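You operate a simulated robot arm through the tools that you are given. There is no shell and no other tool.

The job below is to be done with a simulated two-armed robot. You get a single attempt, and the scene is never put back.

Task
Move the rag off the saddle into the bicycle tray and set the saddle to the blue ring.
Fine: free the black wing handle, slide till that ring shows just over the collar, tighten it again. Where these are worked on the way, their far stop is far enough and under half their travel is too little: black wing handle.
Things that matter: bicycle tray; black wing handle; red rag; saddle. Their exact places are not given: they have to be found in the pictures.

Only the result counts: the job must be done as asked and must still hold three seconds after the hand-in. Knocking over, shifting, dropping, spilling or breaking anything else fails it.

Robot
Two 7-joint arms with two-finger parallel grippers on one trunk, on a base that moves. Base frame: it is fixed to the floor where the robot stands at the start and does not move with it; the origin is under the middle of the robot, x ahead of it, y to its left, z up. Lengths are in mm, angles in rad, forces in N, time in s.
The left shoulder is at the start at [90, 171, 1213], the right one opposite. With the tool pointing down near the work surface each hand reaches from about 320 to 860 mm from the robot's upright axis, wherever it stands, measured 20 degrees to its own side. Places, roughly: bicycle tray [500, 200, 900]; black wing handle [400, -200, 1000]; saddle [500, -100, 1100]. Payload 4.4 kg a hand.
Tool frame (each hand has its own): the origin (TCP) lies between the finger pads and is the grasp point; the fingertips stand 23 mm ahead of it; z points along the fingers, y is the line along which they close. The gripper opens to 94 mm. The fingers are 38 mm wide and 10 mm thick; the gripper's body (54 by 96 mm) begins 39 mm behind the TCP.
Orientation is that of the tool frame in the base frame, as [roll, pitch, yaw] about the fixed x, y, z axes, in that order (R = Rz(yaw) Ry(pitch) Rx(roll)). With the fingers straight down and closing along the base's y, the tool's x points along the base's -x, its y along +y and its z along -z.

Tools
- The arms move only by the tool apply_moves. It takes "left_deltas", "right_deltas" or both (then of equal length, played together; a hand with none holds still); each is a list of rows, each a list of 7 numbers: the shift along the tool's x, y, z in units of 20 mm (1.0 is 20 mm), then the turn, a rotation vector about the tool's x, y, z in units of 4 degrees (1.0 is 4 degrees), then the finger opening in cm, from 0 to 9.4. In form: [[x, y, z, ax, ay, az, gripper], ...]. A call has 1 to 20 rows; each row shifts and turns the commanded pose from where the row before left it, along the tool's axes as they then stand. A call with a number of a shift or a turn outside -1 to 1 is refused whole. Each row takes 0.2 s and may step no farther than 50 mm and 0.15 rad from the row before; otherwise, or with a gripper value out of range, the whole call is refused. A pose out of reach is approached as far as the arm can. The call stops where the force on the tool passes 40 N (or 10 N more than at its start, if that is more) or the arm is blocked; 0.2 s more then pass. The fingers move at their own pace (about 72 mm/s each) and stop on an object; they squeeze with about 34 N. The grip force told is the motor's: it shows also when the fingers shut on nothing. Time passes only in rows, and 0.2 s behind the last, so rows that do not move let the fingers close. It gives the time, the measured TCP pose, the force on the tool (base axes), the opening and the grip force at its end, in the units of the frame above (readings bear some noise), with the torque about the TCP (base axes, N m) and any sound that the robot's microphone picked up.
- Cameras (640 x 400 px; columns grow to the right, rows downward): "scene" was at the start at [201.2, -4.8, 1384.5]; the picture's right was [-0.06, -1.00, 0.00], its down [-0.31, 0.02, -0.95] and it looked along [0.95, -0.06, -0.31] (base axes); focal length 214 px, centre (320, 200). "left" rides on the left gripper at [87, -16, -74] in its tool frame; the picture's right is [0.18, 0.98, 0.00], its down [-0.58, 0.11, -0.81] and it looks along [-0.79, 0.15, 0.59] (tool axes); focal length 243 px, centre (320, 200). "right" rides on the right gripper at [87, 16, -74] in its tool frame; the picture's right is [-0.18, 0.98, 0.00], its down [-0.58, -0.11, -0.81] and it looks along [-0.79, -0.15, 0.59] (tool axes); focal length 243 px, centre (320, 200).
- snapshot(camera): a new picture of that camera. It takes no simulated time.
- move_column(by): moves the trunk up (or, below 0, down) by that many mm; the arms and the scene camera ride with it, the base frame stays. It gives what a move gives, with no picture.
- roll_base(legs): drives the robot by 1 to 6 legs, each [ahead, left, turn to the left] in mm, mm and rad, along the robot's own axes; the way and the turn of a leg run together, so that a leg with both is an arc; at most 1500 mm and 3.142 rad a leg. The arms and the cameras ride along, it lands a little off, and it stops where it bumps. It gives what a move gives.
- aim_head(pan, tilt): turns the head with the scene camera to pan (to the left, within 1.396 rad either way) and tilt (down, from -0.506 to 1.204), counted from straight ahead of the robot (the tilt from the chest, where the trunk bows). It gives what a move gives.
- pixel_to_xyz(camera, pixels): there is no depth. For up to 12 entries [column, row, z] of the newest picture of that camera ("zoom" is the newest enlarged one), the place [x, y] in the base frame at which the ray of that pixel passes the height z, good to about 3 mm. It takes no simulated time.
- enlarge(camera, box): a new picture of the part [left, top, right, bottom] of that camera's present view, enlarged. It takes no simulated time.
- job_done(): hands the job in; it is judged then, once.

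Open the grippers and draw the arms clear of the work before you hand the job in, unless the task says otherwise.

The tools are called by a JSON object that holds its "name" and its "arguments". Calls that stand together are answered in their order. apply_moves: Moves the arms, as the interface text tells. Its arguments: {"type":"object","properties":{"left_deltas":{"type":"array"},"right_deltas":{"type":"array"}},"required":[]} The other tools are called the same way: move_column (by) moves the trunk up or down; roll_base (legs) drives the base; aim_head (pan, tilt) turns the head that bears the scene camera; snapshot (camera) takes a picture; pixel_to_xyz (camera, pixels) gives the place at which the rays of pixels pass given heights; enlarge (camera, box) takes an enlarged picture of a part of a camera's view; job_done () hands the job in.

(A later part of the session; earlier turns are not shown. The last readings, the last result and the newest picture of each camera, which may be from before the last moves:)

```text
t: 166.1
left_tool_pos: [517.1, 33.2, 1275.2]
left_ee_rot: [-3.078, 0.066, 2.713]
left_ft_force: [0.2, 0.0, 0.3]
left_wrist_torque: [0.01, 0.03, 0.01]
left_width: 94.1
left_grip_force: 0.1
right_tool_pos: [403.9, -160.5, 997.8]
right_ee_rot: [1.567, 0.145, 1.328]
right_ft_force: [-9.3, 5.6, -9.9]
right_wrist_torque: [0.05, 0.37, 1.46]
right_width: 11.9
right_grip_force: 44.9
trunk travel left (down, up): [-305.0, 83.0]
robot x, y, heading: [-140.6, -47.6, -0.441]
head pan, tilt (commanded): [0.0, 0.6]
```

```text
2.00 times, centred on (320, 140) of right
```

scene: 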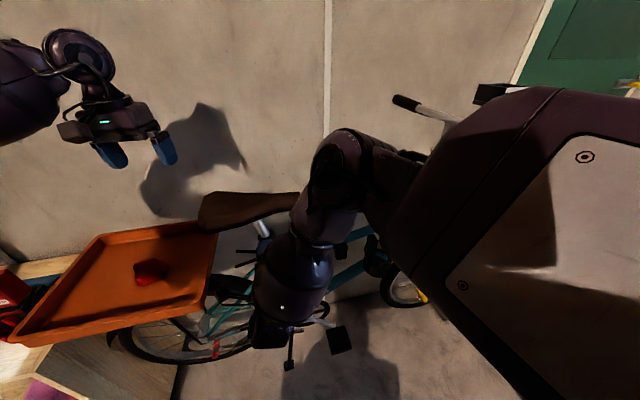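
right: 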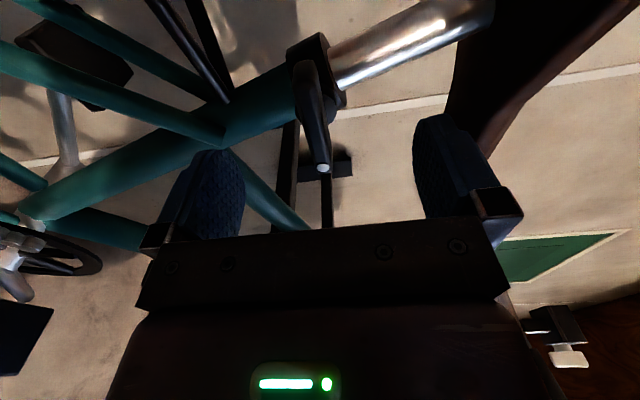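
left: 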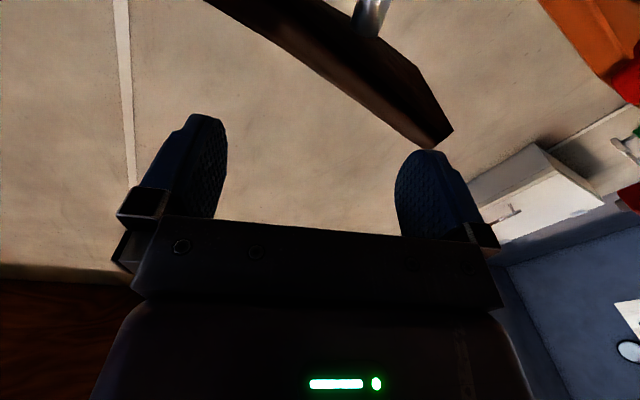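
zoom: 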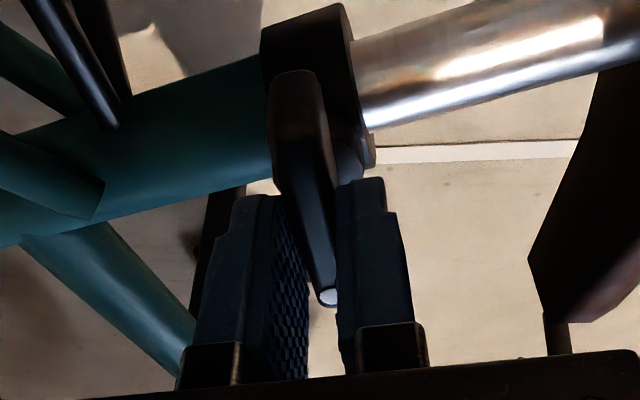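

The bar turns with the hand (8°) at low torque, with side forces of about 10 N. I relieve them by backing 2 mm and lowering 2 mm, then read.

{"name": "apply_moves", "arguments": {"right_deltas": [[0, -0.1, -0.1, 0, 0, 0, 0], [0, 0, 0, 0, 0, 0, 0]]}}

```text
t: 166.7
left_tool_pos: [517.6, 32.2, 1274.5]
left_ee_rot: [-3.077, 0.065, 2.715]
left_ft_force: [-0.2, 0.2, -0.2]
left_wrist_torque: [0.05, -0.03, -0.02]
left_width: 94.2
left_grip_force: 0.0
right_tool_pos: [405.1, -160.0, 998.8]
right_ee_rot: [1.56, 0.143, 1.325]
right_ft_force: [3.0, 0.8, -3.2]
right_wrist_torque: [0.06, 0.42, 0.41]
right_width: 11.7
right_grip_force: 44.7
trunk travel left (down, up): [-305.0, 83.0]
robot x, y, heading: [-137.1, -52.3, -0.441]
head pan, tilt (commanded): [0.0, 0.6]
```

Forces dropped to about 3 N. I turn another 8° counter‑clockwise and read again.

{"name": "apply_moves", "arguments": {"right_deltas": [[0, 0, 0, 0, 0, -0.5, 0], [0, 0, 0, 0, 0, -0.5, 0], [0, 0, 0, 0, 0, -0.5, 0], [0, 0, 0, 0, 0, -0.5, 0], [0, 0, 0, 0, 0, 0, 0]]}}

{"name": "enlarge", "arguments": {"camera": "right", "box": [180, 40, 460, 240]}}

```text
t: 167.9
left_tool_pos: [516.8, 36.4, 1275.1]
left_ee_rot: [-3.076, 0.065, 2.713]
left_ft_force: [-0.1, 0.1, 1.0]
left_wrist_torque: [-0.01, 0.01, 0.01]
left_width: 93.9
left_grip_force: 0.0
right_tool_pos: [403.0, -160.9, 998.0]
right_ee_rot: [1.561, 0.286, 1.321]
right_ft_force: [4.2, 32.3, 9.0]
right_wrist_torque: [0.02, -0.01, 1.07]
right_width: 11.7
right_grip_force: 44.9
trunk travel left (down, up): [-305.0, 83.0]
robot x, y, heading: [-137.6, -52.3, -0.443]
head pan, tilt (commanded): [0.0, 0.6]
```

```text
2.00 times, centred on (320, 140) of right
```

zoom: 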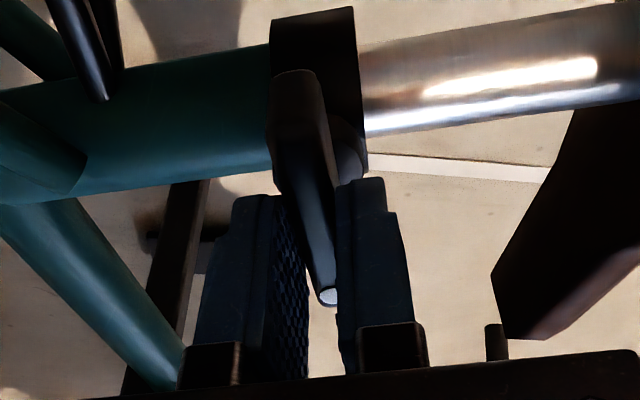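

A side force of 32 N along +y built up. I relieve it with small moves (2 mm left, 2 mm back) and read.

{"name": "apply_moves", "arguments": {"right_deltas": [[0.1, 0.03, -0.1, 0, 0, 0, 0], [0, 0, 0, 0, 0, 0, 0]]}}

{"name": "apply_moves", "arguments": {"right_deltas": [[0.1, 0.03, 0, 0, 0, 0, 0], [0, 0, 0, 0, 0, 0, 0]]}}

```text
t: 168.5
left_tool_pos: [516.9, 34.2, 1274.4]
left_ee_rot: [-3.077, 0.066, 2.712]
left_ft_force: [0.4, 0.4, 0.6]
left_wrist_torque: [0.03, 0.01, -0.01]
left_width: 94.3
left_grip_force: 0.0
right_tool_pos: [404.6, -159.7, 999.8]
right_ee_rot: [1.558, 0.287, 1.319]
right_ft_force: [15.4, 22.2, 13.1]
right_wrist_torque: [0.01, 0.01, 1.62]
right_width: 12.1
right_grip_force: 44.8
trunk travel left (down, up): [-305.0, 83.0]
robot x, y, heading: [-139.4, -52.5, -0.438]
head pan, tilt (commanded): [0.0, 0.6]
```

```text
t: 169.1
left_tool_pos: [517.3, 32.6, 1274.0]
left_ee_rot: [-3.078, 0.065, 2.714]
left_ft_force: [0.0, 1.0, 0.6]
left_wrist_torque: [0.03, 0.0, 0.01]
left_width: 94.1
left_grip_force: 0.0
right_tool_pos: [404.2, -160.7, 998.4]
right_ee_rot: [1.56, 0.285, 1.318]
right_ft_force: [10.4, 6.8, 8.9]
right_wrist_torque: [-0.01, -0.07, 1.32]
right_width: 12.0
right_grip_force: 44.9
trunk travel left (down, up): [-305.0, 83.0]
robot x, y, heading: [-138.1, -52.2, -0.442]
head pan, tilt (commanded): [0.0, 0.6]
```

There is a yaw torque of 1.3 N·m, so the heading is slightly off. I turn the hand +1.5° about the vertical, move 1 mm ahead and up, and read.

{"name": "apply_moves", "arguments": {"right_deltas": [[0.03, 0.05, 0.05, -0.1, 0.36, 0, 0], [0, 0, 0, 0, 0, 0, 0]]}}

```text
t: 169.7
left_tool_pos: [515.2, 32.6, 1275.1]
left_ee_rot: [-3.077, 0.067, 2.713]
left_ft_force: [0.2, 0.3, 0.5]
left_wrist_torque: [0.04, 0.03, -0.04]
left_width: 93.9
left_grip_force: 0.0
right_tool_pos: [403.7, -159.9, 998.2]
right_ee_rot: [1.566, 0.283, 1.341]
right_ft_force: [-11.6, 12.6, -7.6]
right_wrist_torque: [-0.09, -0.3, -1.08]
right_width: 12.0
right_grip_force: 45.0
trunk travel left (down, up): [-305.0, 83.0]
robot x, y, heading: [-136.4, -50.5, -0.441]
head pan, tilt (commanded): [0.0, 0.6]
```

Torque flipped to −1.1 N·m, so half that turn is right. I relieve the residuals and turn 4° more.

{"name": "apply_moves", "arguments": {"right_deltas": [[0.05, -0.02, -0.06, 0.035, -0.13, 0, 0], [0, 0, 0, 0, 0, -0.5, 0], [0, 0, 0, 0, 0, -0.5, 0], [0, 0, 0, 0, 0, 0, 0]]}}

```text
t: 170.7
left_tool_pos: [514.6, 34.4, 1275.5]
left_ee_rot: [-3.075, 0.067, 2.716]
left_ft_force: [0.1, 0.2, 0.0]
left_wrist_torque: [-0.01, 0.0, 0.0]
left_width: 94.3
left_grip_force: 0.0
right_tool_pos: [403.1, -161.3, 998.6]
right_ee_rot: [1.565, 0.349, 1.328]
right_ft_force: [-16.0, 20.6, -13.3]
right_wrist_torque: [0.08, 0.38, 1.26]
right_width: 11.9
right_grip_force: 44.8
trunk travel left (down, up): [-305.0, 83.0]
robot x, y, heading: [-137.9, -50.0, -0.44]
head pan, tilt (commanded): [0.0, 0.6]
```

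Clamping tightly makes parasitic forces. I open the fingers slightly (15 mm) so they act as a fork round the 12 mm bar, and continue turning.

{"name": "apply_moves", "arguments": {"right_deltas": [[0, 0, 0, 0, 0, 0, 1.5], [0, 0, 0, 0, 0, 0, 1.5]]}}

{"name": "apply_moves", "arguments": {"right_deltas": [[0, 0, 0, 0, 0, -0.5, 1.5], [0, 0, 0, 0, 0, -0.5, 1.5], [0, 0, 0, 0, 0, -0.5, 1.5], [0, 0, 0, 0, 0, -0.5, 1.5], [0, 0, 0, 0, 0, 0, 1.5]]}}

{"name": "enlarge", "arguments": {"camera": "right", "box": [180, 40, 460, 240]}}

```text
t: 171.3
left_tool_pos: [516.0, 31.9, 1275.7]
left_ee_rot: [-3.077, 0.065, 2.714]
left_ft_force: [0.2, -0.3, 0.2]
left_wrist_torque: [-0.01, 0.03, 0.02]
left_width: 93.8
left_grip_force: 0.1
right_tool_pos: [405.8, -166.0, 999.6]
right_ee_rot: [1.558, 0.351, 1.321]
right_ft_force: [-0.2, -0.5, 0.0]
right_wrist_torque: [-0.03, -0.03, 0.01]
right_width: 15.0
right_grip_force: 0.1
trunk travel left (down, up): [-305.0, 83.0]
robot x, y, heading: [-137.2, -51.5, -0.44]
head pan, tilt (commanded): [0.0, 0.6]
```

```text
t: 172.5
left_tool_pos: [516.5, 32.8, 1275.3]
left_ee_rot: [-3.076, 0.067, 2.715]
left_ft_force: [-0.3, 0.2, 0.4]
left_wrist_torque: [0.01, -0.02, 0.01]
left_width: 94.0
left_grip_force: 0.0
right_tool_pos: [407.6, -170.0, 1000.2]
right_ee_rot: [1.56, 0.486, 1.306]
right_ft_force: [0.0, 6.2, 4.2]
right_wrist_torque: [0.04, -0.15, 0.16]
right_width: 18.5
right_grip_force: 3.6
trunk travel left (down, up): [-305.0, 83.0]
robot x, y, heading: [-140.4, -52.6, -0.445]
head pan, tilt (commanded): [0.0, 0.6]
```

```text
2.00 times, centred on (320, 140) of right
```

zoom: 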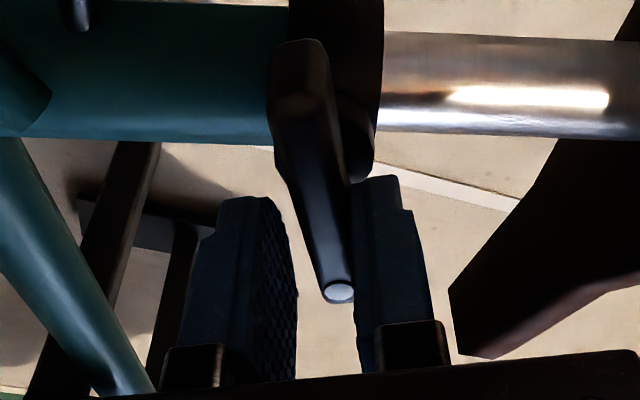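

With the grip loosened the arm relaxed 5–10 mm to the right: it cannot hold this heading while rolling. I open, back off and will turn the base to face straight ahead so the right arm points slightly outward, which suits it better.

{"name": "apply_moves", "arguments": {"right_deltas": [[0, 0, 0, 0, 0, 0, 4], [0, 0, 0, 0, 0, 0, 7], [0, 0, 0, 0, 0, 0, 9.4], [0, 0, -0.5, 0, 0, 0, 9.4], [0, 0, -1, 0, 0, 0, 9.4], [0, 0, -1, 0, 0, 0, 9.4], [0, 0, -1, 0, 0, 1, 9.4], [0, 0, -1, 0, 0, 1, 9.4], [0, 0, -1, 0, 0, 1, 9.4], [0, 0, 0, 0, 0, 1, 9.4], [0, 0, 0, 0, 0, 1, 9.4], [0, 0, 0, 0, 0, 1, 9.4], [0, 0, 0, 0, 0, 1, 9.4]]}}

{"name": "snapshot", "arguments": {"camera": "right"}}

{"name": "snapshot", "arguments": {"camera": "scene"}}

```text
t: 175.3
left_tool_pos: [517.0, 31.6, 1274.4]
left_ee_rot: [-3.078, 0.065, 2.713]
left_ft_force: [-0.3, -0.8, 0.6]
left_wrist_torque: [-0.03, 0.02, -0.02]
left_width: 94.0
left_grip_force: 0.1
right_tool_pos: [302.6, -145.3, 999.7]
right_ee_rot: [1.553, 0.008, 1.314]
right_ft_force: [-0.4, 0.2, -0.1]
right_wrist_torque: [-0.01, -0.02, 0.01]
right_width: 94.2
right_grip_force: 0.1
trunk travel left (down, up): [-305.0, 83.0]
robot x, y, heading: [-139.4, -47.8, -0.442]
head pan, tilt (commanded): [0.0, 0.6]
```

```text
taken
```

right: 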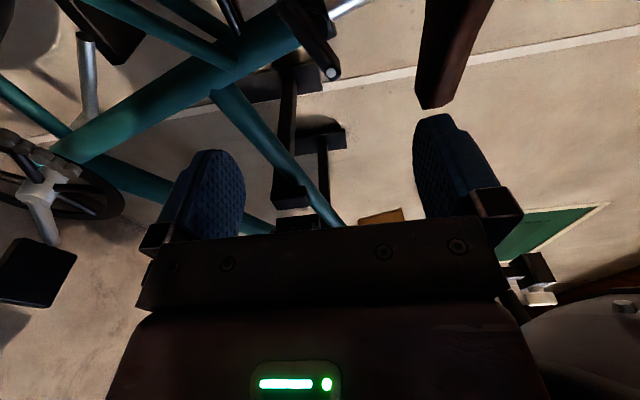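

```text
taken
```

scene: 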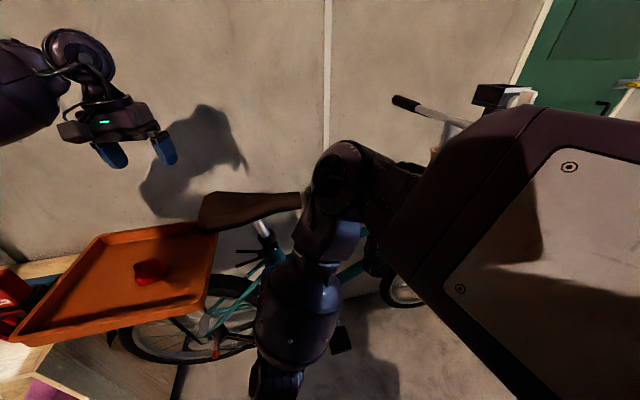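

The bar has turned (dot now at (332,72)). I move the right hand to the robot's right and turn its heading outward, then rotate the base to face ahead.

{"name": "apply_moves", "arguments": {"right_deltas": [[-0.98, 0, -0.18, 0, 0, 0, 9.4], [-0.98, 0, -0.18, 0, 0, 0, 9.4], [-0.98, 0, -0.18, 0, 0, 0, 9.4], [-0.98, 0, -0.18, 0, 0, 0, 9.4], [-0.98, 0, -0.18, 0, 0, 0, 9.4], [-0.98, 0, -0.18, 0, -0.5, 0, 9.4], [-0.98, 0, -0.18, 0, -0.8, 0, 9.4], [-0.98, 0, -0.1, 0, -1, 0, 9.4], [-0.98, 0, -0.05, 0, -1, 0, 9.4], [-0.98, 0, 0, 0, -1, 0, 9.4], [-0.98, 0, 0, 0, -1, 0, 9.4], [0, 0, 0, 0, -1, 0, 9.4]]}}

{"name": "snapshot", "arguments": {"camera": "scene"}}

```text
t: 177.9
left_tool_pos: [517.4, 31.9, 1275.2]
left_ee_rot: [-3.078, 0.064, 2.714]
left_ft_force: [0.1, -0.1, -0.2]
left_wrist_torque: [-0.04, -0.04, 0.0]
left_width: 94.3
left_grip_force: 0.0
right_tool_pos: [219.8, -306.6, 1007.5]
right_ee_rot: [1.573, 0.005, 0.904]
right_ft_force: [0.3, -0.1, 0.5]
right_wrist_torque: [0.02, 0.04, 0.0]
right_width: 94.2
right_grip_force: 0.0
right hand out of reach, approached as far as the arm can: row 7, 8, 9, 10, 11
trunk travel left (down, up): [-305.0, 83.0]
robot x, y, heading: [-136.8, -49.7, -0.442]
head pan, tilt (commanded): [0.0, 0.6]
```

```text
taken
```

scene: 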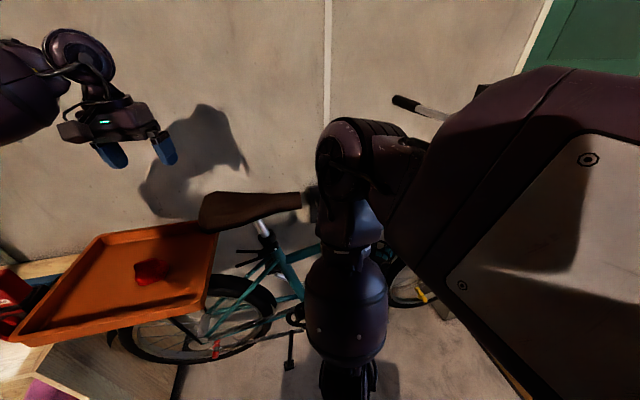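

The hand is at (220,-307) with relative heading −13°. I rotate the base back to face straight ahead.

{"name": "roll_base", "arguments": {"legs": [[0, 0, 0.44]]}}

{"name": "snapshot", "arguments": {"camera": "scene"}}

{"name": "snapshot", "arguments": {"camera": "right"}}

```text
t: 179.6
left_tool_pos: [416.9, 306.0, 1274.8]
left_ee_rot: [-3.078, 0.067, -3.123]
left_ft_force: [-0.9, 0.7, 0.5]
left_wrist_torque: [-0.03, 0.03, 0.0]
left_width: 94.0
left_grip_force: 0.0
right_tool_pos: [297.6, -127.4, 1010.1]
right_ee_rot: [1.568, -0.001, 1.352]
right_ft_force: [1.1, 0.2, 0.4]
right_wrist_torque: [-0.01, -0.03, 0.02]
right_width: 94.2
right_grip_force: 0.1
trunk travel left (down, up): [-305.0, 83.0]
robot x, y, heading: [-135.5, -47.5, 0.001]
head pan, tilt (commanded): [0.0, 0.6]
```

```text
taken
```

scene: 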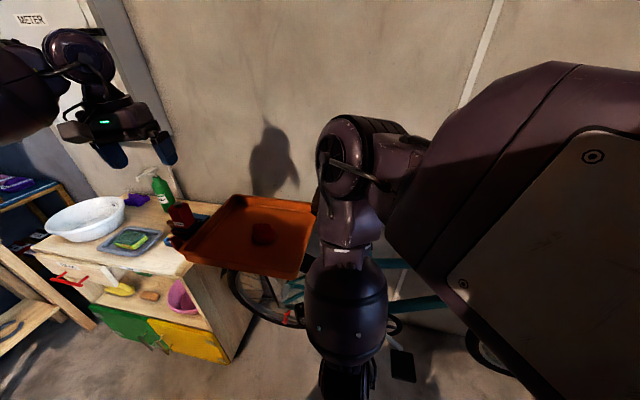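

```text
taken
```

right: 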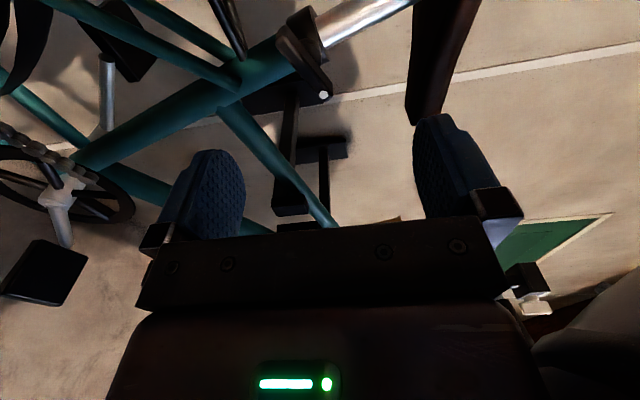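

I enlarge the view to measure the bar's present angle.

{"name": "enlarge", "arguments": {"camera": "right", "box": [230, 0, 400, 140]}}

```text
2.86 times, centred on (315, 70) of right
```

zoom: 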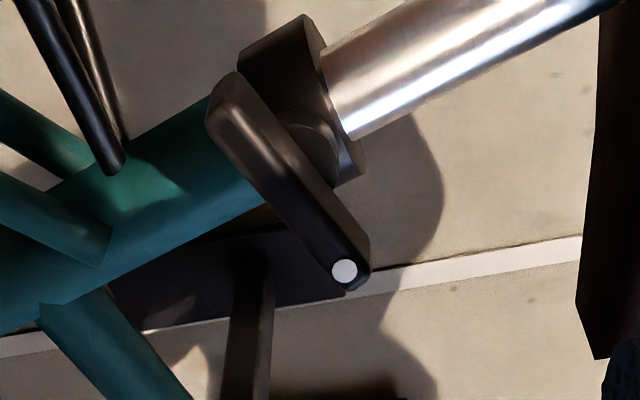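

The bar has turned about 23° (dot end up). Its pivot lies ≈4 mm right, 10 mm below and 119 mm ahead. I shift, roll the hand to match (−24°), and advance 80 mm to check tracking.

{"name": "apply_moves", "arguments": {"right_deltas": [[-0.2, -0.5, 0.3, 0, 0, -1, 9.4], [0, 0, 0.7, 0, 0, -1, 9.4], [0, 0, 0.7, 0, 0, -1, 9.4], [0, 0, 0.7, 0, 0, -1, 9.4], [0, 0, 0.8, 0, 0, -1, 9.4], [0, 0, 0.8, 0, 0, -1, 9.4], [0, 0, 0, 0, 0, 0, 9.4]]}}

{"name": "enlarge", "arguments": {"camera": "right", "box": [200, 20, 440, 200]}}

```text
t: 181.2
left_tool_pos: [416.6, 306.6, 1273.5]
left_ee_rot: [-3.079, 0.067, -3.124]
left_ft_force: [0.4, 0.0, 1.0]
left_wrist_torque: [0.01, 0.0, -0.03]
left_width: 94.1
left_grip_force: 0.0
right_tool_pos: [373.5, -148.0, 1001.6]
right_ee_rot: [1.567, 0.421, 1.35]
right_ft_force: [0.3, -0.2, 0.1]
right_wrist_torque: [0.02, -0.03, 0.01]
right_width: 94.1
right_grip_force: 0.1
trunk travel left (down, up): [-305.0, 83.0]
robot x, y, heading: [-138.1, -48.6, -0.001]
head pan, tilt (commanded): [0.0, 0.6]
```

```text
2.22 times, centred on (320, 110) of right
```

zoom: 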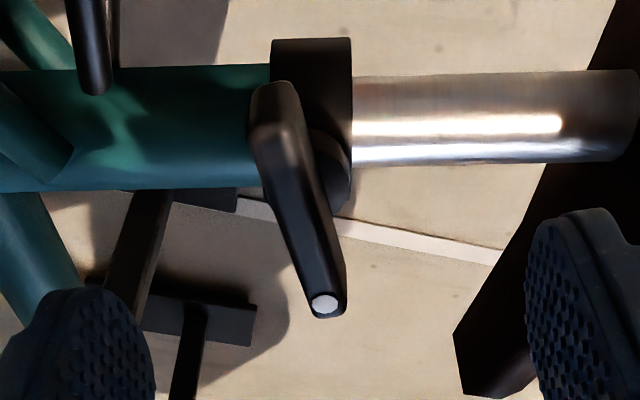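

Tracking is accurate now: bar aligned with the fingers, 3 mm off in height and 3.5 mm sideways. I correct, advance 30 mm and close to a loose fork of 14 mm.

{"name": "apply_moves", "arguments": {"right_deltas": [[0.17, -0.16, 0.4, 0, 0, 0, 9.4], [0, 0, 0.6, 0, 0, 0, 9.4], [0, 0, 0.5, 0, 0, 0, 9.4], [0, 0, 0, 0, 0, 0, 6], [0, 0, 0, 0, 0, 0, 3], [0, 0, 0, 0, 0, 0, 3]]}}

{"name": "enlarge", "arguments": {"camera": "right", "box": [180, 40, 460, 240]}}

```text
t: 182.6
left_tool_pos: [416.5, 306.6, 1274.0]
left_ee_rot: [-3.076, 0.064, -3.125]
left_ft_force: [0.3, -0.1, -0.5]
left_wrist_torque: [0.02, -0.01, -0.01]
left_width: 94.4
left_grip_force: 0.0
right_tool_pos: [404.6, -152.4, 997.2]
right_ee_rot: [1.568, 0.418, 1.348]
right_ft_force: [0.6, 0.5, -0.4]
right_wrist_torque: [-0.02, 0.0, 0.0]
right_width: 29.9
right_grip_force: 0.1
trunk travel left (down, up): [-305.0, 83.0]
robot x, y, heading: [-138.9, -49.7, 0.001]
head pan, tilt (commanded): [0.0, 0.6]
```

```text
2.00 times, centred on (320, 140) of right
```

zoom: 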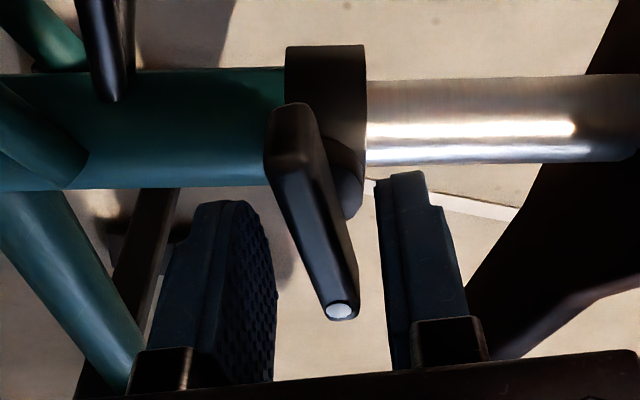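

The bar is centred between the fingers. I narrow to 13.5 mm and roll 20° counter‑clockwise.

{"name": "apply_moves", "arguments": {"right_deltas": [[0, 0, 0, 0, 0, 0, 1.35], [0, 0, 0, 0, 0, 0, 1.35], [0, 0, 0, 0, 0, -0.7, 1.35], [0, 0, 0, 0, 0, -0.8, 1.35], [0, 0, 0, 0, 0, -0.8, 1.35], [0, 0, 0, 0, 0, -0.8, 1.35], [0, 0, 0, 0, 0, -0.8, 1.35], [0, 0, 0, 0, 0, -0.8, 1.35], [0, 0, 0, 0, 0, 0, 1.35]]}}

{"name": "enlarge", "arguments": {"camera": "right", "box": [180, 40, 460, 240]}}

```text
t: 184.6
left_tool_pos: [417.2, 305.9, 1274.4]
left_ee_rot: [-3.077, 0.064, -3.124]
left_ft_force: [-0.2, -0.1, -0.4]
left_wrist_torque: [-0.02, -0.02, 0.01]
left_width: 94.2
left_grip_force: 0.1
right_tool_pos: [403.8, -152.9, 995.8]
right_ee_rot: [1.568, 0.747, 1.349]
right_ft_force: [-0.5, -1.9, -4.7]
right_wrist_torque: [0.05, 0.0, -0.09]
right_width: 16.3
right_grip_force: 2.7
trunk travel left (down, up): [-305.0, 83.0]
robot x, y, heading: [-136.8, -51.7, 0.003]
head pan, tilt (commanded): [0.0, 0.6]
```

```text
2.00 times, centred on (320, 140) of right
```

zoom: 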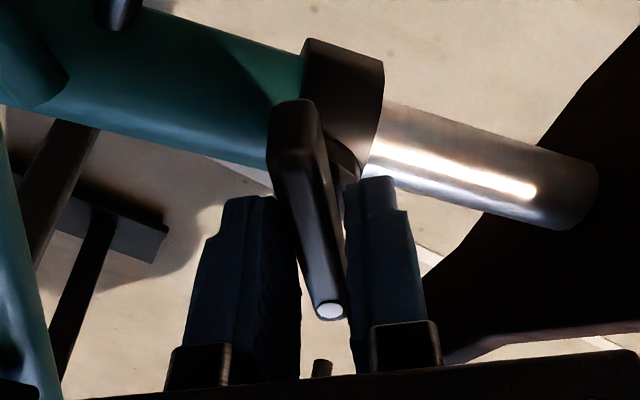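

Forces stay small and the bar follows; the hand roll is 43°. I continue by 24° more.

{"name": "apply_moves", "arguments": {"right_deltas": [[0, -0.03, 0, 0, 0, -0.8, 1.35], [0, 0, 0, 0, 0, -0.8, 1.35], [0, 0, 0, 0, 0, -0.8, 1.35], [0, 0, 0, 0, 0, -0.8, 1.35], [0, 0, 0, 0, 0, -0.8, 1.35], [0, 0, 0, 0, 0, -0.8, 1.35], [0, 0, 0, 0, 0, -0.8, 1.35], [0, 0, 0, 0, 0, 0, 1.35]]}}

{"name": "enlarge", "arguments": {"camera": "right", "box": [180, 40, 460, 240]}}

```text
t: 186.4
left_tool_pos: [416.3, 305.5, 1275.5]
left_ee_rot: [-3.078, 0.066, -3.123]
left_ft_force: [0.1, 0.2, -0.2]
left_wrist_torque: [0.04, 0.0, 0.02]
left_width: 94.2
left_grip_force: 0.1
right_tool_pos: [404.4, -153.3, 996.6]
right_ee_rot: [1.568, 1.138, 1.343]
right_ft_force: [-1.7, -7.8, -5.0]
right_wrist_torque: [0.07, -0.02, -0.2]
right_width: 17.7
right_grip_force: 4.7
trunk travel left (down, up): [-305.0, 83.0]
robot x, y, heading: [-134.8, -48.3, -0.0]
head pan, tilt (commanded): [0.0, 0.6]
```

```text
2.00 times, centred on (320, 140) of right
```

zoom: 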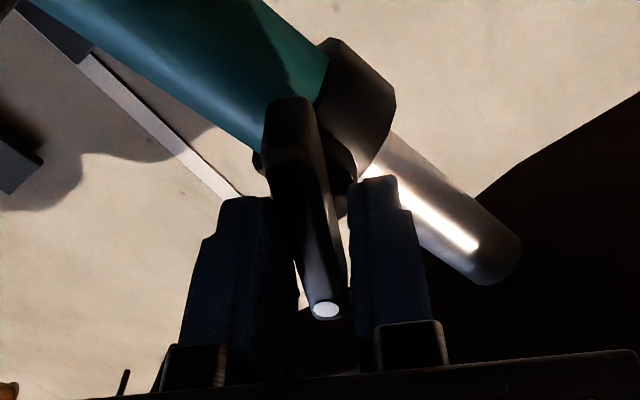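

Now at 65° with small forces. I go on 28° more.

{"name": "apply_moves", "arguments": {"right_deltas": [[0, -0.03, 0, 0, 0, -0.8, 1.35], [0, 0, 0, 0, 0, -0.8, 1.35], [0, 0, 0, 0, 0, -0.8, 1.35], [0, 0, 0, 0, 0, -0.8, 1.35], [0, 0, 0, 0, 0, -0.8, 1.35], [0, 0, 0, 0, 0, -0.8, 1.35], [0, 0, 0, 0, 0, -0.8, 1.35], [0, 0, 0, 0, 0, -0.8, 1.35], [0, 0, 0, 0, 0, 0, 1.35]]}}

{"name": "enlarge", "arguments": {"camera": "right", "box": [180, 40, 460, 240]}}

```text
t: 188.4
left_tool_pos: [417.2, 303.7, 1274.9]
left_ee_rot: [-3.08, 0.066, -3.125]
left_ft_force: [0.6, 0.7, -0.6]
left_wrist_torque: [0.0, 0.01, 0.0]
left_width: 93.9
left_grip_force: 0.1
right_tool_pos: [404.7, -154.7, 995.4]
right_ee_rot: [-1.439, 1.557, -1.661]
right_ft_force: [-2.7, -11.9, -4.1]
right_wrist_torque: [0.05, 0.02, -0.17]
right_width: 19.0
right_grip_force: 5.5
trunk travel left (down, up): [-305.0, 83.0]
robot x, y, heading: [-141.7, -53.5, -0.005]
head pan, tilt (commanded): [0.0, 0.6]
```

```text
2.00 times, centred on (320, 140) of right
```

zoom: 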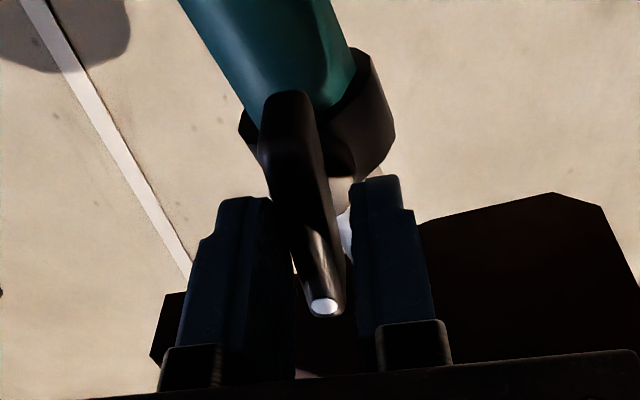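

The bar is nearly vertical now (about 82–90°) with no stop yet. I continue 28° more, easing 1 mm to the right.

{"name": "apply_moves", "arguments": {"right_deltas": [[0, -0.06, 0, 0, 0, -0.8, 1.35], [0, 0, 0, 0, 0, -0.8, 1.35], [0, 0, 0, 0, 0, -0.8, 1.35], [0, 0, 0, 0, 0, -0.8, 1.35], [0, 0, 0, 0, 0, -0.8, 1.35], [0, 0, 0, 0, 0, -0.8, 1.35], [0, 0, 0, 0, 0, -0.8, 1.35], [0, 0, 0, 0, 0, -0.8, 1.35], [0, 0, 0, 0, 0, 0, 1.35]]}}

{"name": "enlarge", "arguments": {"camera": "right", "box": [180, 40, 460, 240]}}

```text
t: 190.4
left_tool_pos: [417.2, 304.1, 1274.6]
left_ee_rot: [-3.078, 0.067, -3.126]
left_ft_force: [0.5, -0.1, 0.1]
left_wrist_torque: [0.01, 0.03, 0.0]
left_width: 94.0
left_grip_force: 0.2
right_tool_pos: [404.0, -157.9, 995.5]
right_ee_rot: [-1.563, 1.11, -1.789]
right_ft_force: [-8.0, -25.6, -3.8]
right_wrist_torque: [0.62, -0.08, -0.4]
right_width: 22.9
right_grip_force: 10.9
trunk travel left (down, up): [-305.0, 83.0]
robot x, y, heading: [-135.3, -50.3, 0.002]
head pan, tilt (commanded): [0.0, 0.6]
```

```text
2.00 times, centred on (320, 140) of right
```

zoom: 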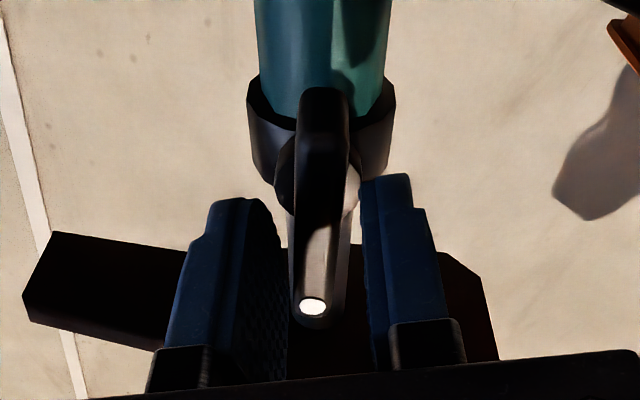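

The fingers are being forced open (22.9 mm, 0.6 N·m about the stem), so the handle has hit its far stop, lying along the seat tube. I look at the saddle to see whether it has moved.

{"name": "aim_head", "arguments": {"pan": -0.1, "tilt": 0.75}}

{"name": "snapshot", "arguments": {"camera": "scene"}}

{"name": "snapshot", "arguments": {"camera": "right"}}

```text
t: 191.1
left_tool_pos: [416.1, 303.0, 1275.7]
left_ee_rot: [-3.079, 0.066, -3.124]
left_ft_force: [0.1, -0.5, 0.6]
left_wrist_torque: [-0.04, -0.04, 0.0]
left_width: 93.9
left_grip_force: 0.1
right_tool_pos: [403.7, -156.3, 994.8]
right_ee_rot: [-1.564, 1.113, -1.787]
right_ft_force: [-8.2, -27.1, -5.4]
right_wrist_torque: [0.59, -0.08, -0.38]
right_width: 23.5
right_grip_force: 11.6
trunk travel left (down, up): [-305.0, 83.0]
robot x, y, heading: [-137.4, -54.0, 0.001]
head pan, tilt (commanded): [-0.099, 0.75]
```

```text
taken
```

scene: 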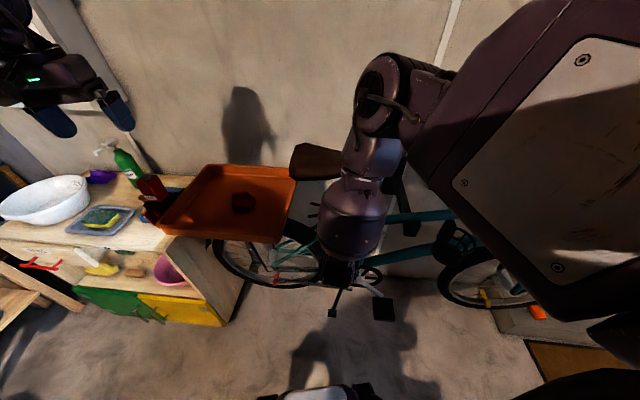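

```text
taken
```

right: 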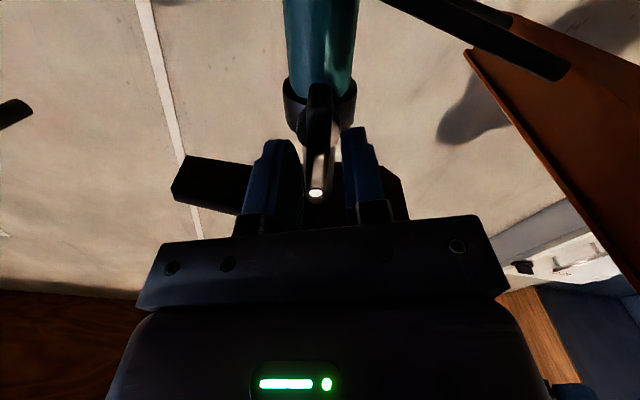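

The saddle has not dropped. I ease the fork back 20°, open it and draw the right hand back 110 mm to see the handle and clear the view.

{"name": "apply_moves", "arguments": {"right_deltas": [[0, 0, 0, 0, 0, 0.8, 1.6], [0, 0, 0, 0, 0, 0.8, 2.5], [0, 0, 0, 0, 0, 0.8, 5], [0, 0, 0, 0, 0, 0.8, 8], [0, 0, 0, 0, 0, 0, 9.4], [0, 0, -0.5, 0, 0, 0, 9.4], [0, 0, -1, 0, 0, 0, 9.4], [0, 0, -1, 0, 0, 0, 9.4], [0, 0, -1, 0, 0, 0, 9.4], [0, 0, -1, 0, 0, 0, 9.4], [0, 0, -1, 0, 0, 0, 9.4]]}}

{"name": "snapshot", "arguments": {"camera": "right"}}

{"name": "enlarge", "arguments": {"camera": "right", "box": [220, 0, 420, 140]}}

{"name": "snapshot", "arguments": {"camera": "scene"}}

```text
t: 193.5
left_tool_pos: [416.4, 307.3, 1274.7]
left_ee_rot: [-3.077, 0.066, -3.125]
left_ft_force: [0.3, 0.6, -0.5]
left_wrist_torque: [-0.03, -0.01, 0.01]
left_width: 94.2
left_grip_force: 0.0
right_tool_pos: [296.2, -131.0, 994.9]
right_ee_rot: [-1.562, 1.332, -1.785]
right_ft_force: [0.4, -0.2, 0.0]
right_wrist_torque: [0.02, -0.01, -0.02]
right_width: 93.9
right_grip_force: 0.1
trunk travel left (down, up): [-305.0, 83.0]
robot x, y, heading: [-136.8, -52.0, 0.0]
head pan, tilt (commanded): [-0.099, 0.75]
```

```text
taken
```

right: 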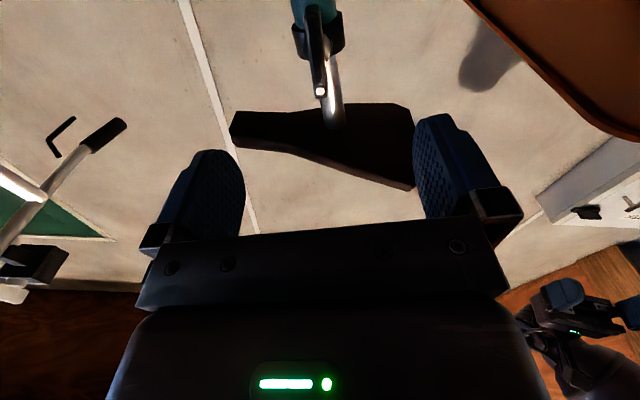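

```text
2.86 times, centred on (320, 70) of right
```

zoom: 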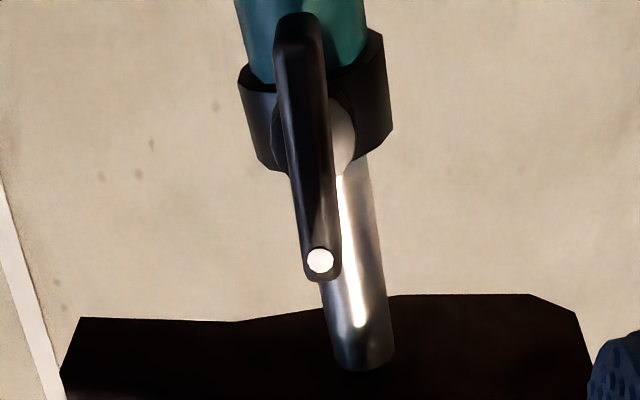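

```text
taken
```

scene: 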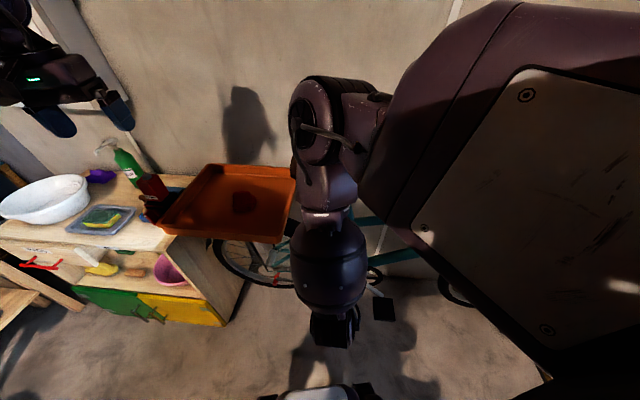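

The handle now stands at about 97°, along the post, and the dot is at its top. I move the right hand aside to the right to free the head camera's view.

{"name": "apply_moves", "arguments": {"right_deltas": [[0, -0.9, -0.3, 0, 0, 0, 9.4], [0, -0.9, -0.3, 0, 0, 0, 9.4], [0, -0.9, -0.3, 0, 0, 0, 9.4], [0, -0.9, -0.2, 0, 0, 0, 9.4], [0, -0.9, 0, 0, 0, 0, 9.4], [0, -0.9, 0, 0, 0, 0, 9.4], [0, -0.9, 0, 0, 0, 0, 9.4], [0, -0.9, 0, 0, 0, 0, 9.4]]}}

{"name": "aim_head", "arguments": {"pan": -0.1, "tilt": 0.7}}

{"name": "snapshot", "arguments": {"camera": "scene"}}

{"name": "snapshot", "arguments": {"camera": "right"}}

```text
t: 194.9
left_tool_pos: [416.6, 305.3, 1275.6]
left_ee_rot: [-3.077, 0.067, -3.124]
left_ft_force: [0.5, -0.1, -0.4]
left_wrist_torque: [0.0, 0.01, -0.01]
left_width: 93.9
left_grip_force: 0.1
right_tool_pos: [227.8, -197.0, 1018.7]
right_ee_rot: [-2.02, 1.294, -2.341]
right_ft_force: [0.7, 0.1, -1.2]
right_wrist_torque: [-0.01, 0.01, 0.04]
right_width: 94.0
right_grip_force: 0.0
right hand out of reach, approached as far as the arm can: row 1, 2, 3, 4, 5, 6, 7
trunk travel left (down, up): [-305.0, 83.0]
robot x, y, heading: [-137.9, -51.9, 0.006]
head pan, tilt (commanded): [-0.099, 0.75]
stopped in row 7 (right hand): the arm was blocked; the commanded pose is now the measured one
```

```text
t: 195.6
left_tool_pos: [416.0, 305.5, 1273.6]
left_ee_rot: [-3.075, 0.066, -3.124]
left_ft_force: [0.4, -0.2, 0.2]
left_wrist_torque: [-0.03, 0.02, 0.01]
left_width: 94.0
left_grip_force: 0.1
right_tool_pos: [228.7, -197.4, 1019.9]
right_ee_rot: [-2.014, 1.294, -2.333]
right_ft_force: [-0.3, 0.9, -0.3]
right_wrist_torque: [0.03, -0.03, -0.03]
right_width: 94.2
right_grip_force: 0.1
trunk travel left (down, up): [-305.0, 83.0]
robot x, y, heading: [-138.1, -52.4, -0.005]
head pan, tilt (commanded): [-0.099, 0.7]
```

```text
taken
```

scene: 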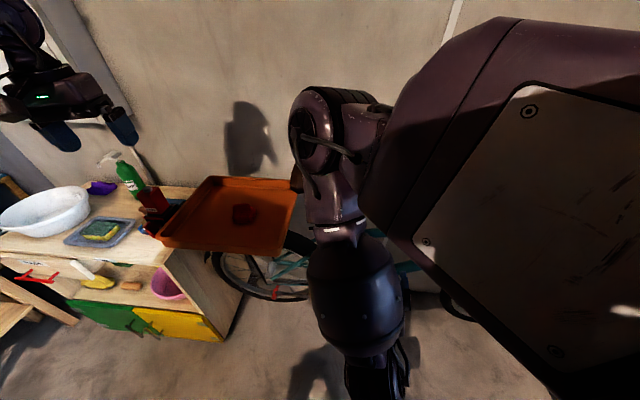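

```text
taken
```

right: 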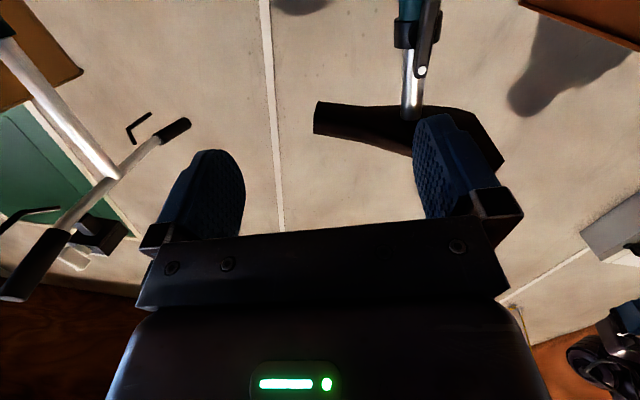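

The right arm sits close to the body, but its camera has a good view of post, collar and handle (around (415,50)), so I leave it there as the watching eye. Now I turn the left hand to point to the right, so it can clamp the saddle's rear edge from above and below.

{"name": "apply_moves", "arguments": {"left_deltas": [[0, 0, 0, 1, 0, 0, 9.4], [0, 0, 0, 1, 0, 0, 9.4], [0, 0, 0, 1, 0, 0, 9.4], [0, 0, 0, 1, 0, 0, 9.4], [0, 0, 0, 1, 0, 0, 9.4], [0, 0, 0, 1, 0, 0, 9.4], [0, 0, 0, 1, 0, 0, 9.4], [0, 0, 0, 1, 0, 0, 9.4], [0, 0, 0, 1, 0, 0, 9.4], [0, 0, 0, 1, 0, 0, 9.4], [0, 0, 0, 1, 0, 0, 9.4]]}}

{"name": "snapshot", "arguments": {"camera": "left"}}

{"name": "snapshot", "arguments": {"camera": "scene"}}

```text
t: 198.0
left_tool_pos: [416.4, 305.8, 1274.7]
left_ee_rot: [-2.307, 0.063, -3.122]
left_ft_force: [-0.1, 0.3, 0.0]
left_wrist_torque: [0.0, -0.05, -0.03]
left_width: 94.0
left_grip_force: 0.0
right_tool_pos: [228.6, -197.8, 1021.0]
right_ee_rot: [-2.016, 1.295, -2.333]
right_ft_force: [-0.2, 0.1, -0.1]
right_wrist_torque: [-0.01, 0.0, 0.0]
right_width: 94.1
right_grip_force: 0.0
trunk travel left (down, up): [-305.0, 83.0]
robot x, y, heading: [-134.0, -52.8, 0.002]
head pan, tilt (commanded): [-0.099, 0.7]
```

```text
taken
```

left: 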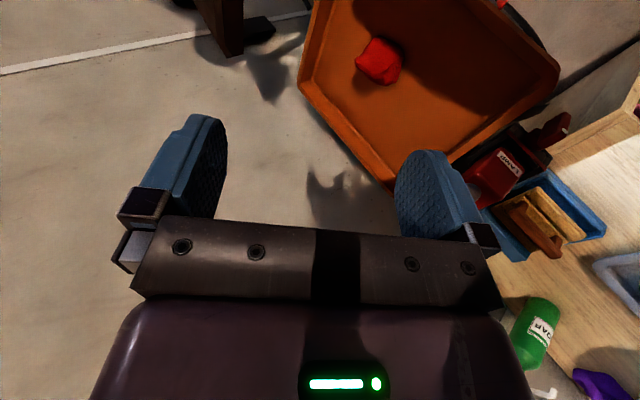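

```text
taken
```

scene: 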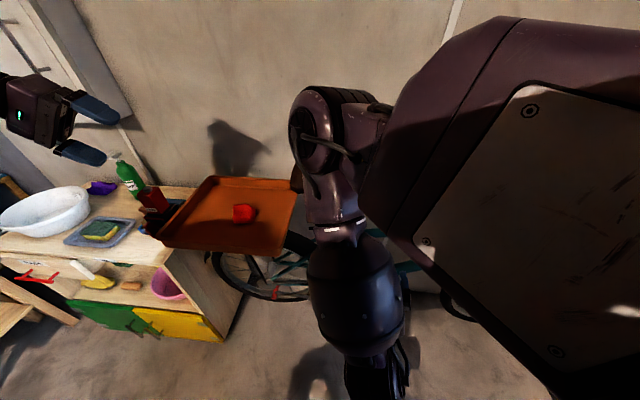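

The turn works. I finish it, aligning with the bike's axis.

{"name": "apply_moves", "arguments": {"left_deltas": [[0, 0, 0, 1, 0.2, 0, 9.4], [0, 0, 0, 1, 0.2, 0, 9.4], [0, 0, 0, 1, 0.2, 0, 9.4], [0, 0, 0, 1, 0.2, 0, 9.4], [0, 0, 0, 1, 0.2, 0, 9.4], [0, 0, 0, 1, 0.2, 0, 9.4], [0, 0, 0, 1, 0.4, -0.2, 9.4], [0, 0, 0, 1, 0.4, -0.2, 9.4], [0, 0, 0, 1, 0.4, -0.2, 9.4], [0, 0, 0, 1, 0.4, -0.2, 9.4], [0, 0, 0, 0.5, 0.4, -0.1, 9.4]]}}

{"name": "snapshot", "arguments": {"camera": "left"}}

{"name": "snapshot", "arguments": {"camera": "scene"}}

```text
t: 200.4
left_tool_pos: [417.0, 305.4, 1274.6]
left_ee_rot: [-1.574, -0.059, 2.959]
left_ft_force: [0.0, -0.7, -0.1]
left_wrist_torque: [0.01, 0.04, -0.01]
left_width: 94.1
left_grip_force: 0.1
right_tool_pos: [228.2, -198.2, 1020.3]
right_ee_rot: [-2.015, 1.294, -2.334]
right_ft_force: [-0.3, -1.2, 0.7]
right_wrist_torque: [0.02, 0.0, 0.0]
right_width: 94.1
right_grip_force: 0.1
trunk travel left (down, up): [-305.0, 83.0]
robot x, y, heading: [-134.7, -52.0, -0.002]
head pan, tilt (commanded): [-0.099, 0.7]
```

```text
taken
```

left: 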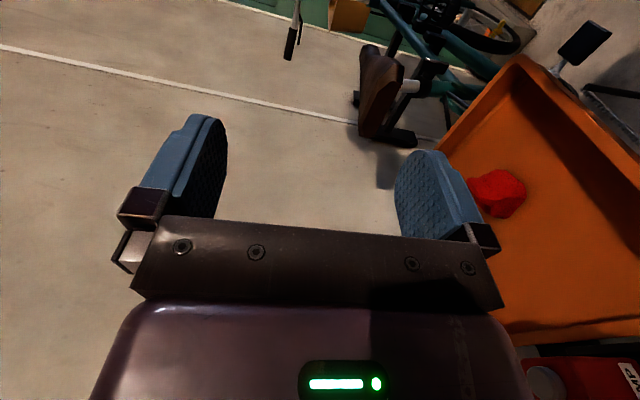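

```text
taken
```

scene: 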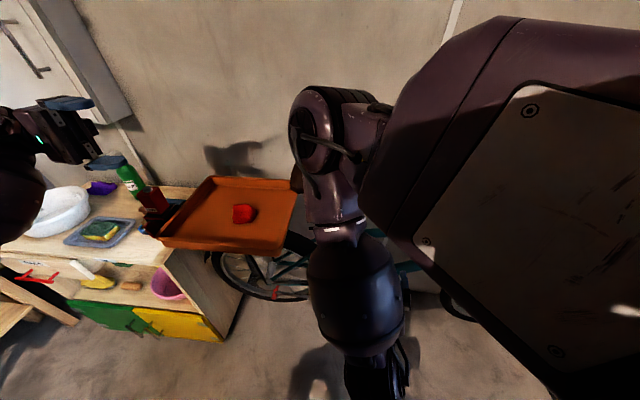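

The left camera looks along the bike from behind the saddle (at (380,90)). I trim the angles and move over the tray toward the saddle's rear at this height first.

{"name": "apply_moves", "arguments": {"left_deltas": [[-0.5, 0, 0.8, 0, 0.5, 0.8, 9.4], [-0.56, 0, 0.96, 0, 0, 0, 9.4], [-0.56, 0, 0.96, 0, 0, 0, 9.4], [-0.56, 0, 0.96, 0, 0, 0, 9.4], [-0.56, 0, 0.96, 0, 0, 0, 9.4], [-0.56, 0, 0.96, 0, 0, 0, 9.4], [-0.56, 0, 0.96, 0, 0, 0, 9.4], [-0.56, 0, 0.96, 0, 0, 0, 9.4], [-0.56, 0, 0.96, 0, 0, 0, 9.4], [-0.56, 0, 0.96, 0, 0, 0, 9.4], [-0.56, 0, 0.96, 0, 0, 0, 9.4]]}}

{"name": "snapshot", "arguments": {"camera": "left"}}

{"name": "snapshot", "arguments": {"camera": "scene"}}

```text
t: 202.8
left_tool_pos: [492.3, 76.1, 1274.0]
left_ee_rot: [-1.576, -0.004, 2.927]
left_ft_force: [-0.1, -0.2, 0.6]
left_wrist_torque: [0.01, -0.01, -0.01]
left_width: 94.2
left_grip_force: 0.0
right_tool_pos: [227.7, -197.8, 1020.1]
right_ee_rot: [-2.014, 1.295, -2.335]
right_ft_force: [0.1, -1.1, 0.1]
right_wrist_torque: [-0.02, 0.03, -0.01]
right_width: 94.1
right_grip_force: 0.1
trunk travel left (down, up): [-305.0, 83.0]
robot x, y, heading: [-141.7, -49.3, 0.001]
head pan, tilt (commanded): [-0.099, 0.7]
```

```text
taken
```

left: 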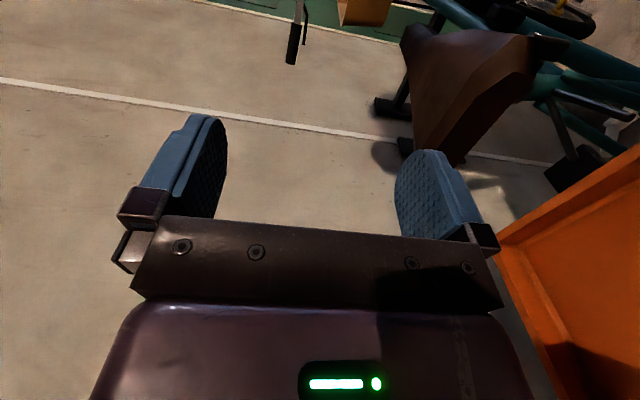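

```text
taken
```

scene: 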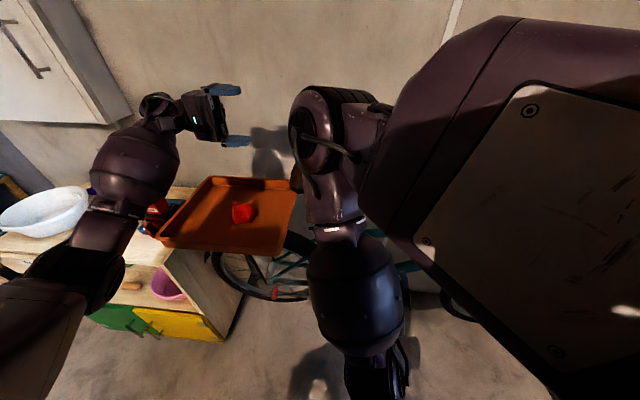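

The left hand is aligned behind the saddle at (492,76,1274). To keep its forearm high above the bench items I raise the trunk to the top before lowering the hand.

{"name": "move_column", "arguments": {"by": 80}}

{"name": "snapshot", "arguments": {"camera": "right"}}

{"name": "aim_head", "arguments": {"pan": 0.5, "tilt": 0.9}}

{"name": "snapshot", "arguments": {"camera": "scene"}}

```text
t: 203.9
left_tool_pos: [491.2, 77.8, 1352.6]
left_ee_rot: [-1.575, -0.005, 2.926]
left_ft_force: [-0.9, -0.6, -0.5]
left_wrist_torque: [0.0, 0.0, 0.0]
left_width: 93.9
left_grip_force: 0.1
right_tool_pos: [227.5, -195.1, 1100.3]
right_ee_rot: [-2.013, 1.292, -2.326]
right_ft_force: [0.4, 0.4, 0.3]
right_wrist_torque: [-0.01, 0.0, 0.02]
right_width: 93.8
right_grip_force: 0.1
trunk travel left (down, up): [-385.0, 3.0]
robot x, y, heading: [-136.6, -52.0, -0.001]
head pan, tilt (commanded): [-0.099, 0.7]
```

```text
taken
```

right: 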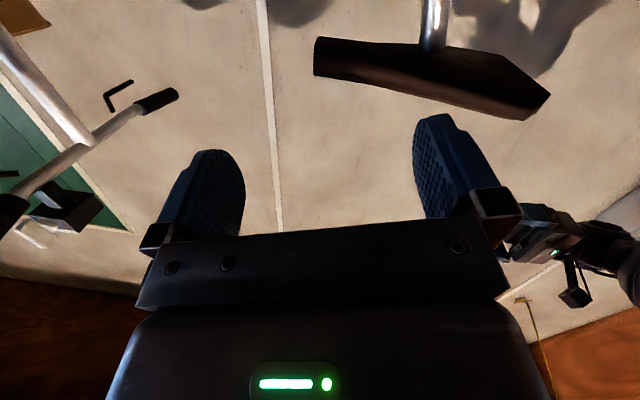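

```text
t: 204.9
left_tool_pos: [492.6, 77.6, 1353.8]
left_ee_rot: [-1.575, -0.003, 2.925]
left_ft_force: [-0.3, 0.4, 0.4]
left_wrist_torque: [0.01, -0.01, 0.01]
left_width: 93.9
left_grip_force: 0.0
right_tool_pos: [228.2, -194.8, 1100.7]
right_ee_rot: [-2.012, 1.291, -2.325]
right_ft_force: [-0.8, -0.4, -0.5]
right_wrist_torque: [0.04, 0.0, -0.01]
right_width: 94.0
right_grip_force: 0.1
trunk travel left (down, up): [-385.0, 3.0]
robot x, y, heading: [-137.5, -52.4, 0.004]
head pan, tilt (commanded): [0.499, 0.901]
```

```text
taken
```

scene: 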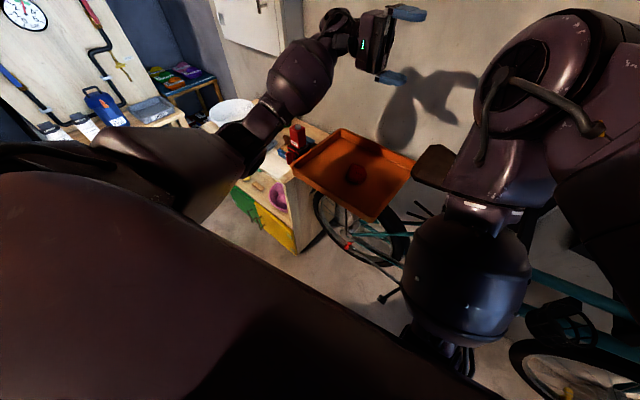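

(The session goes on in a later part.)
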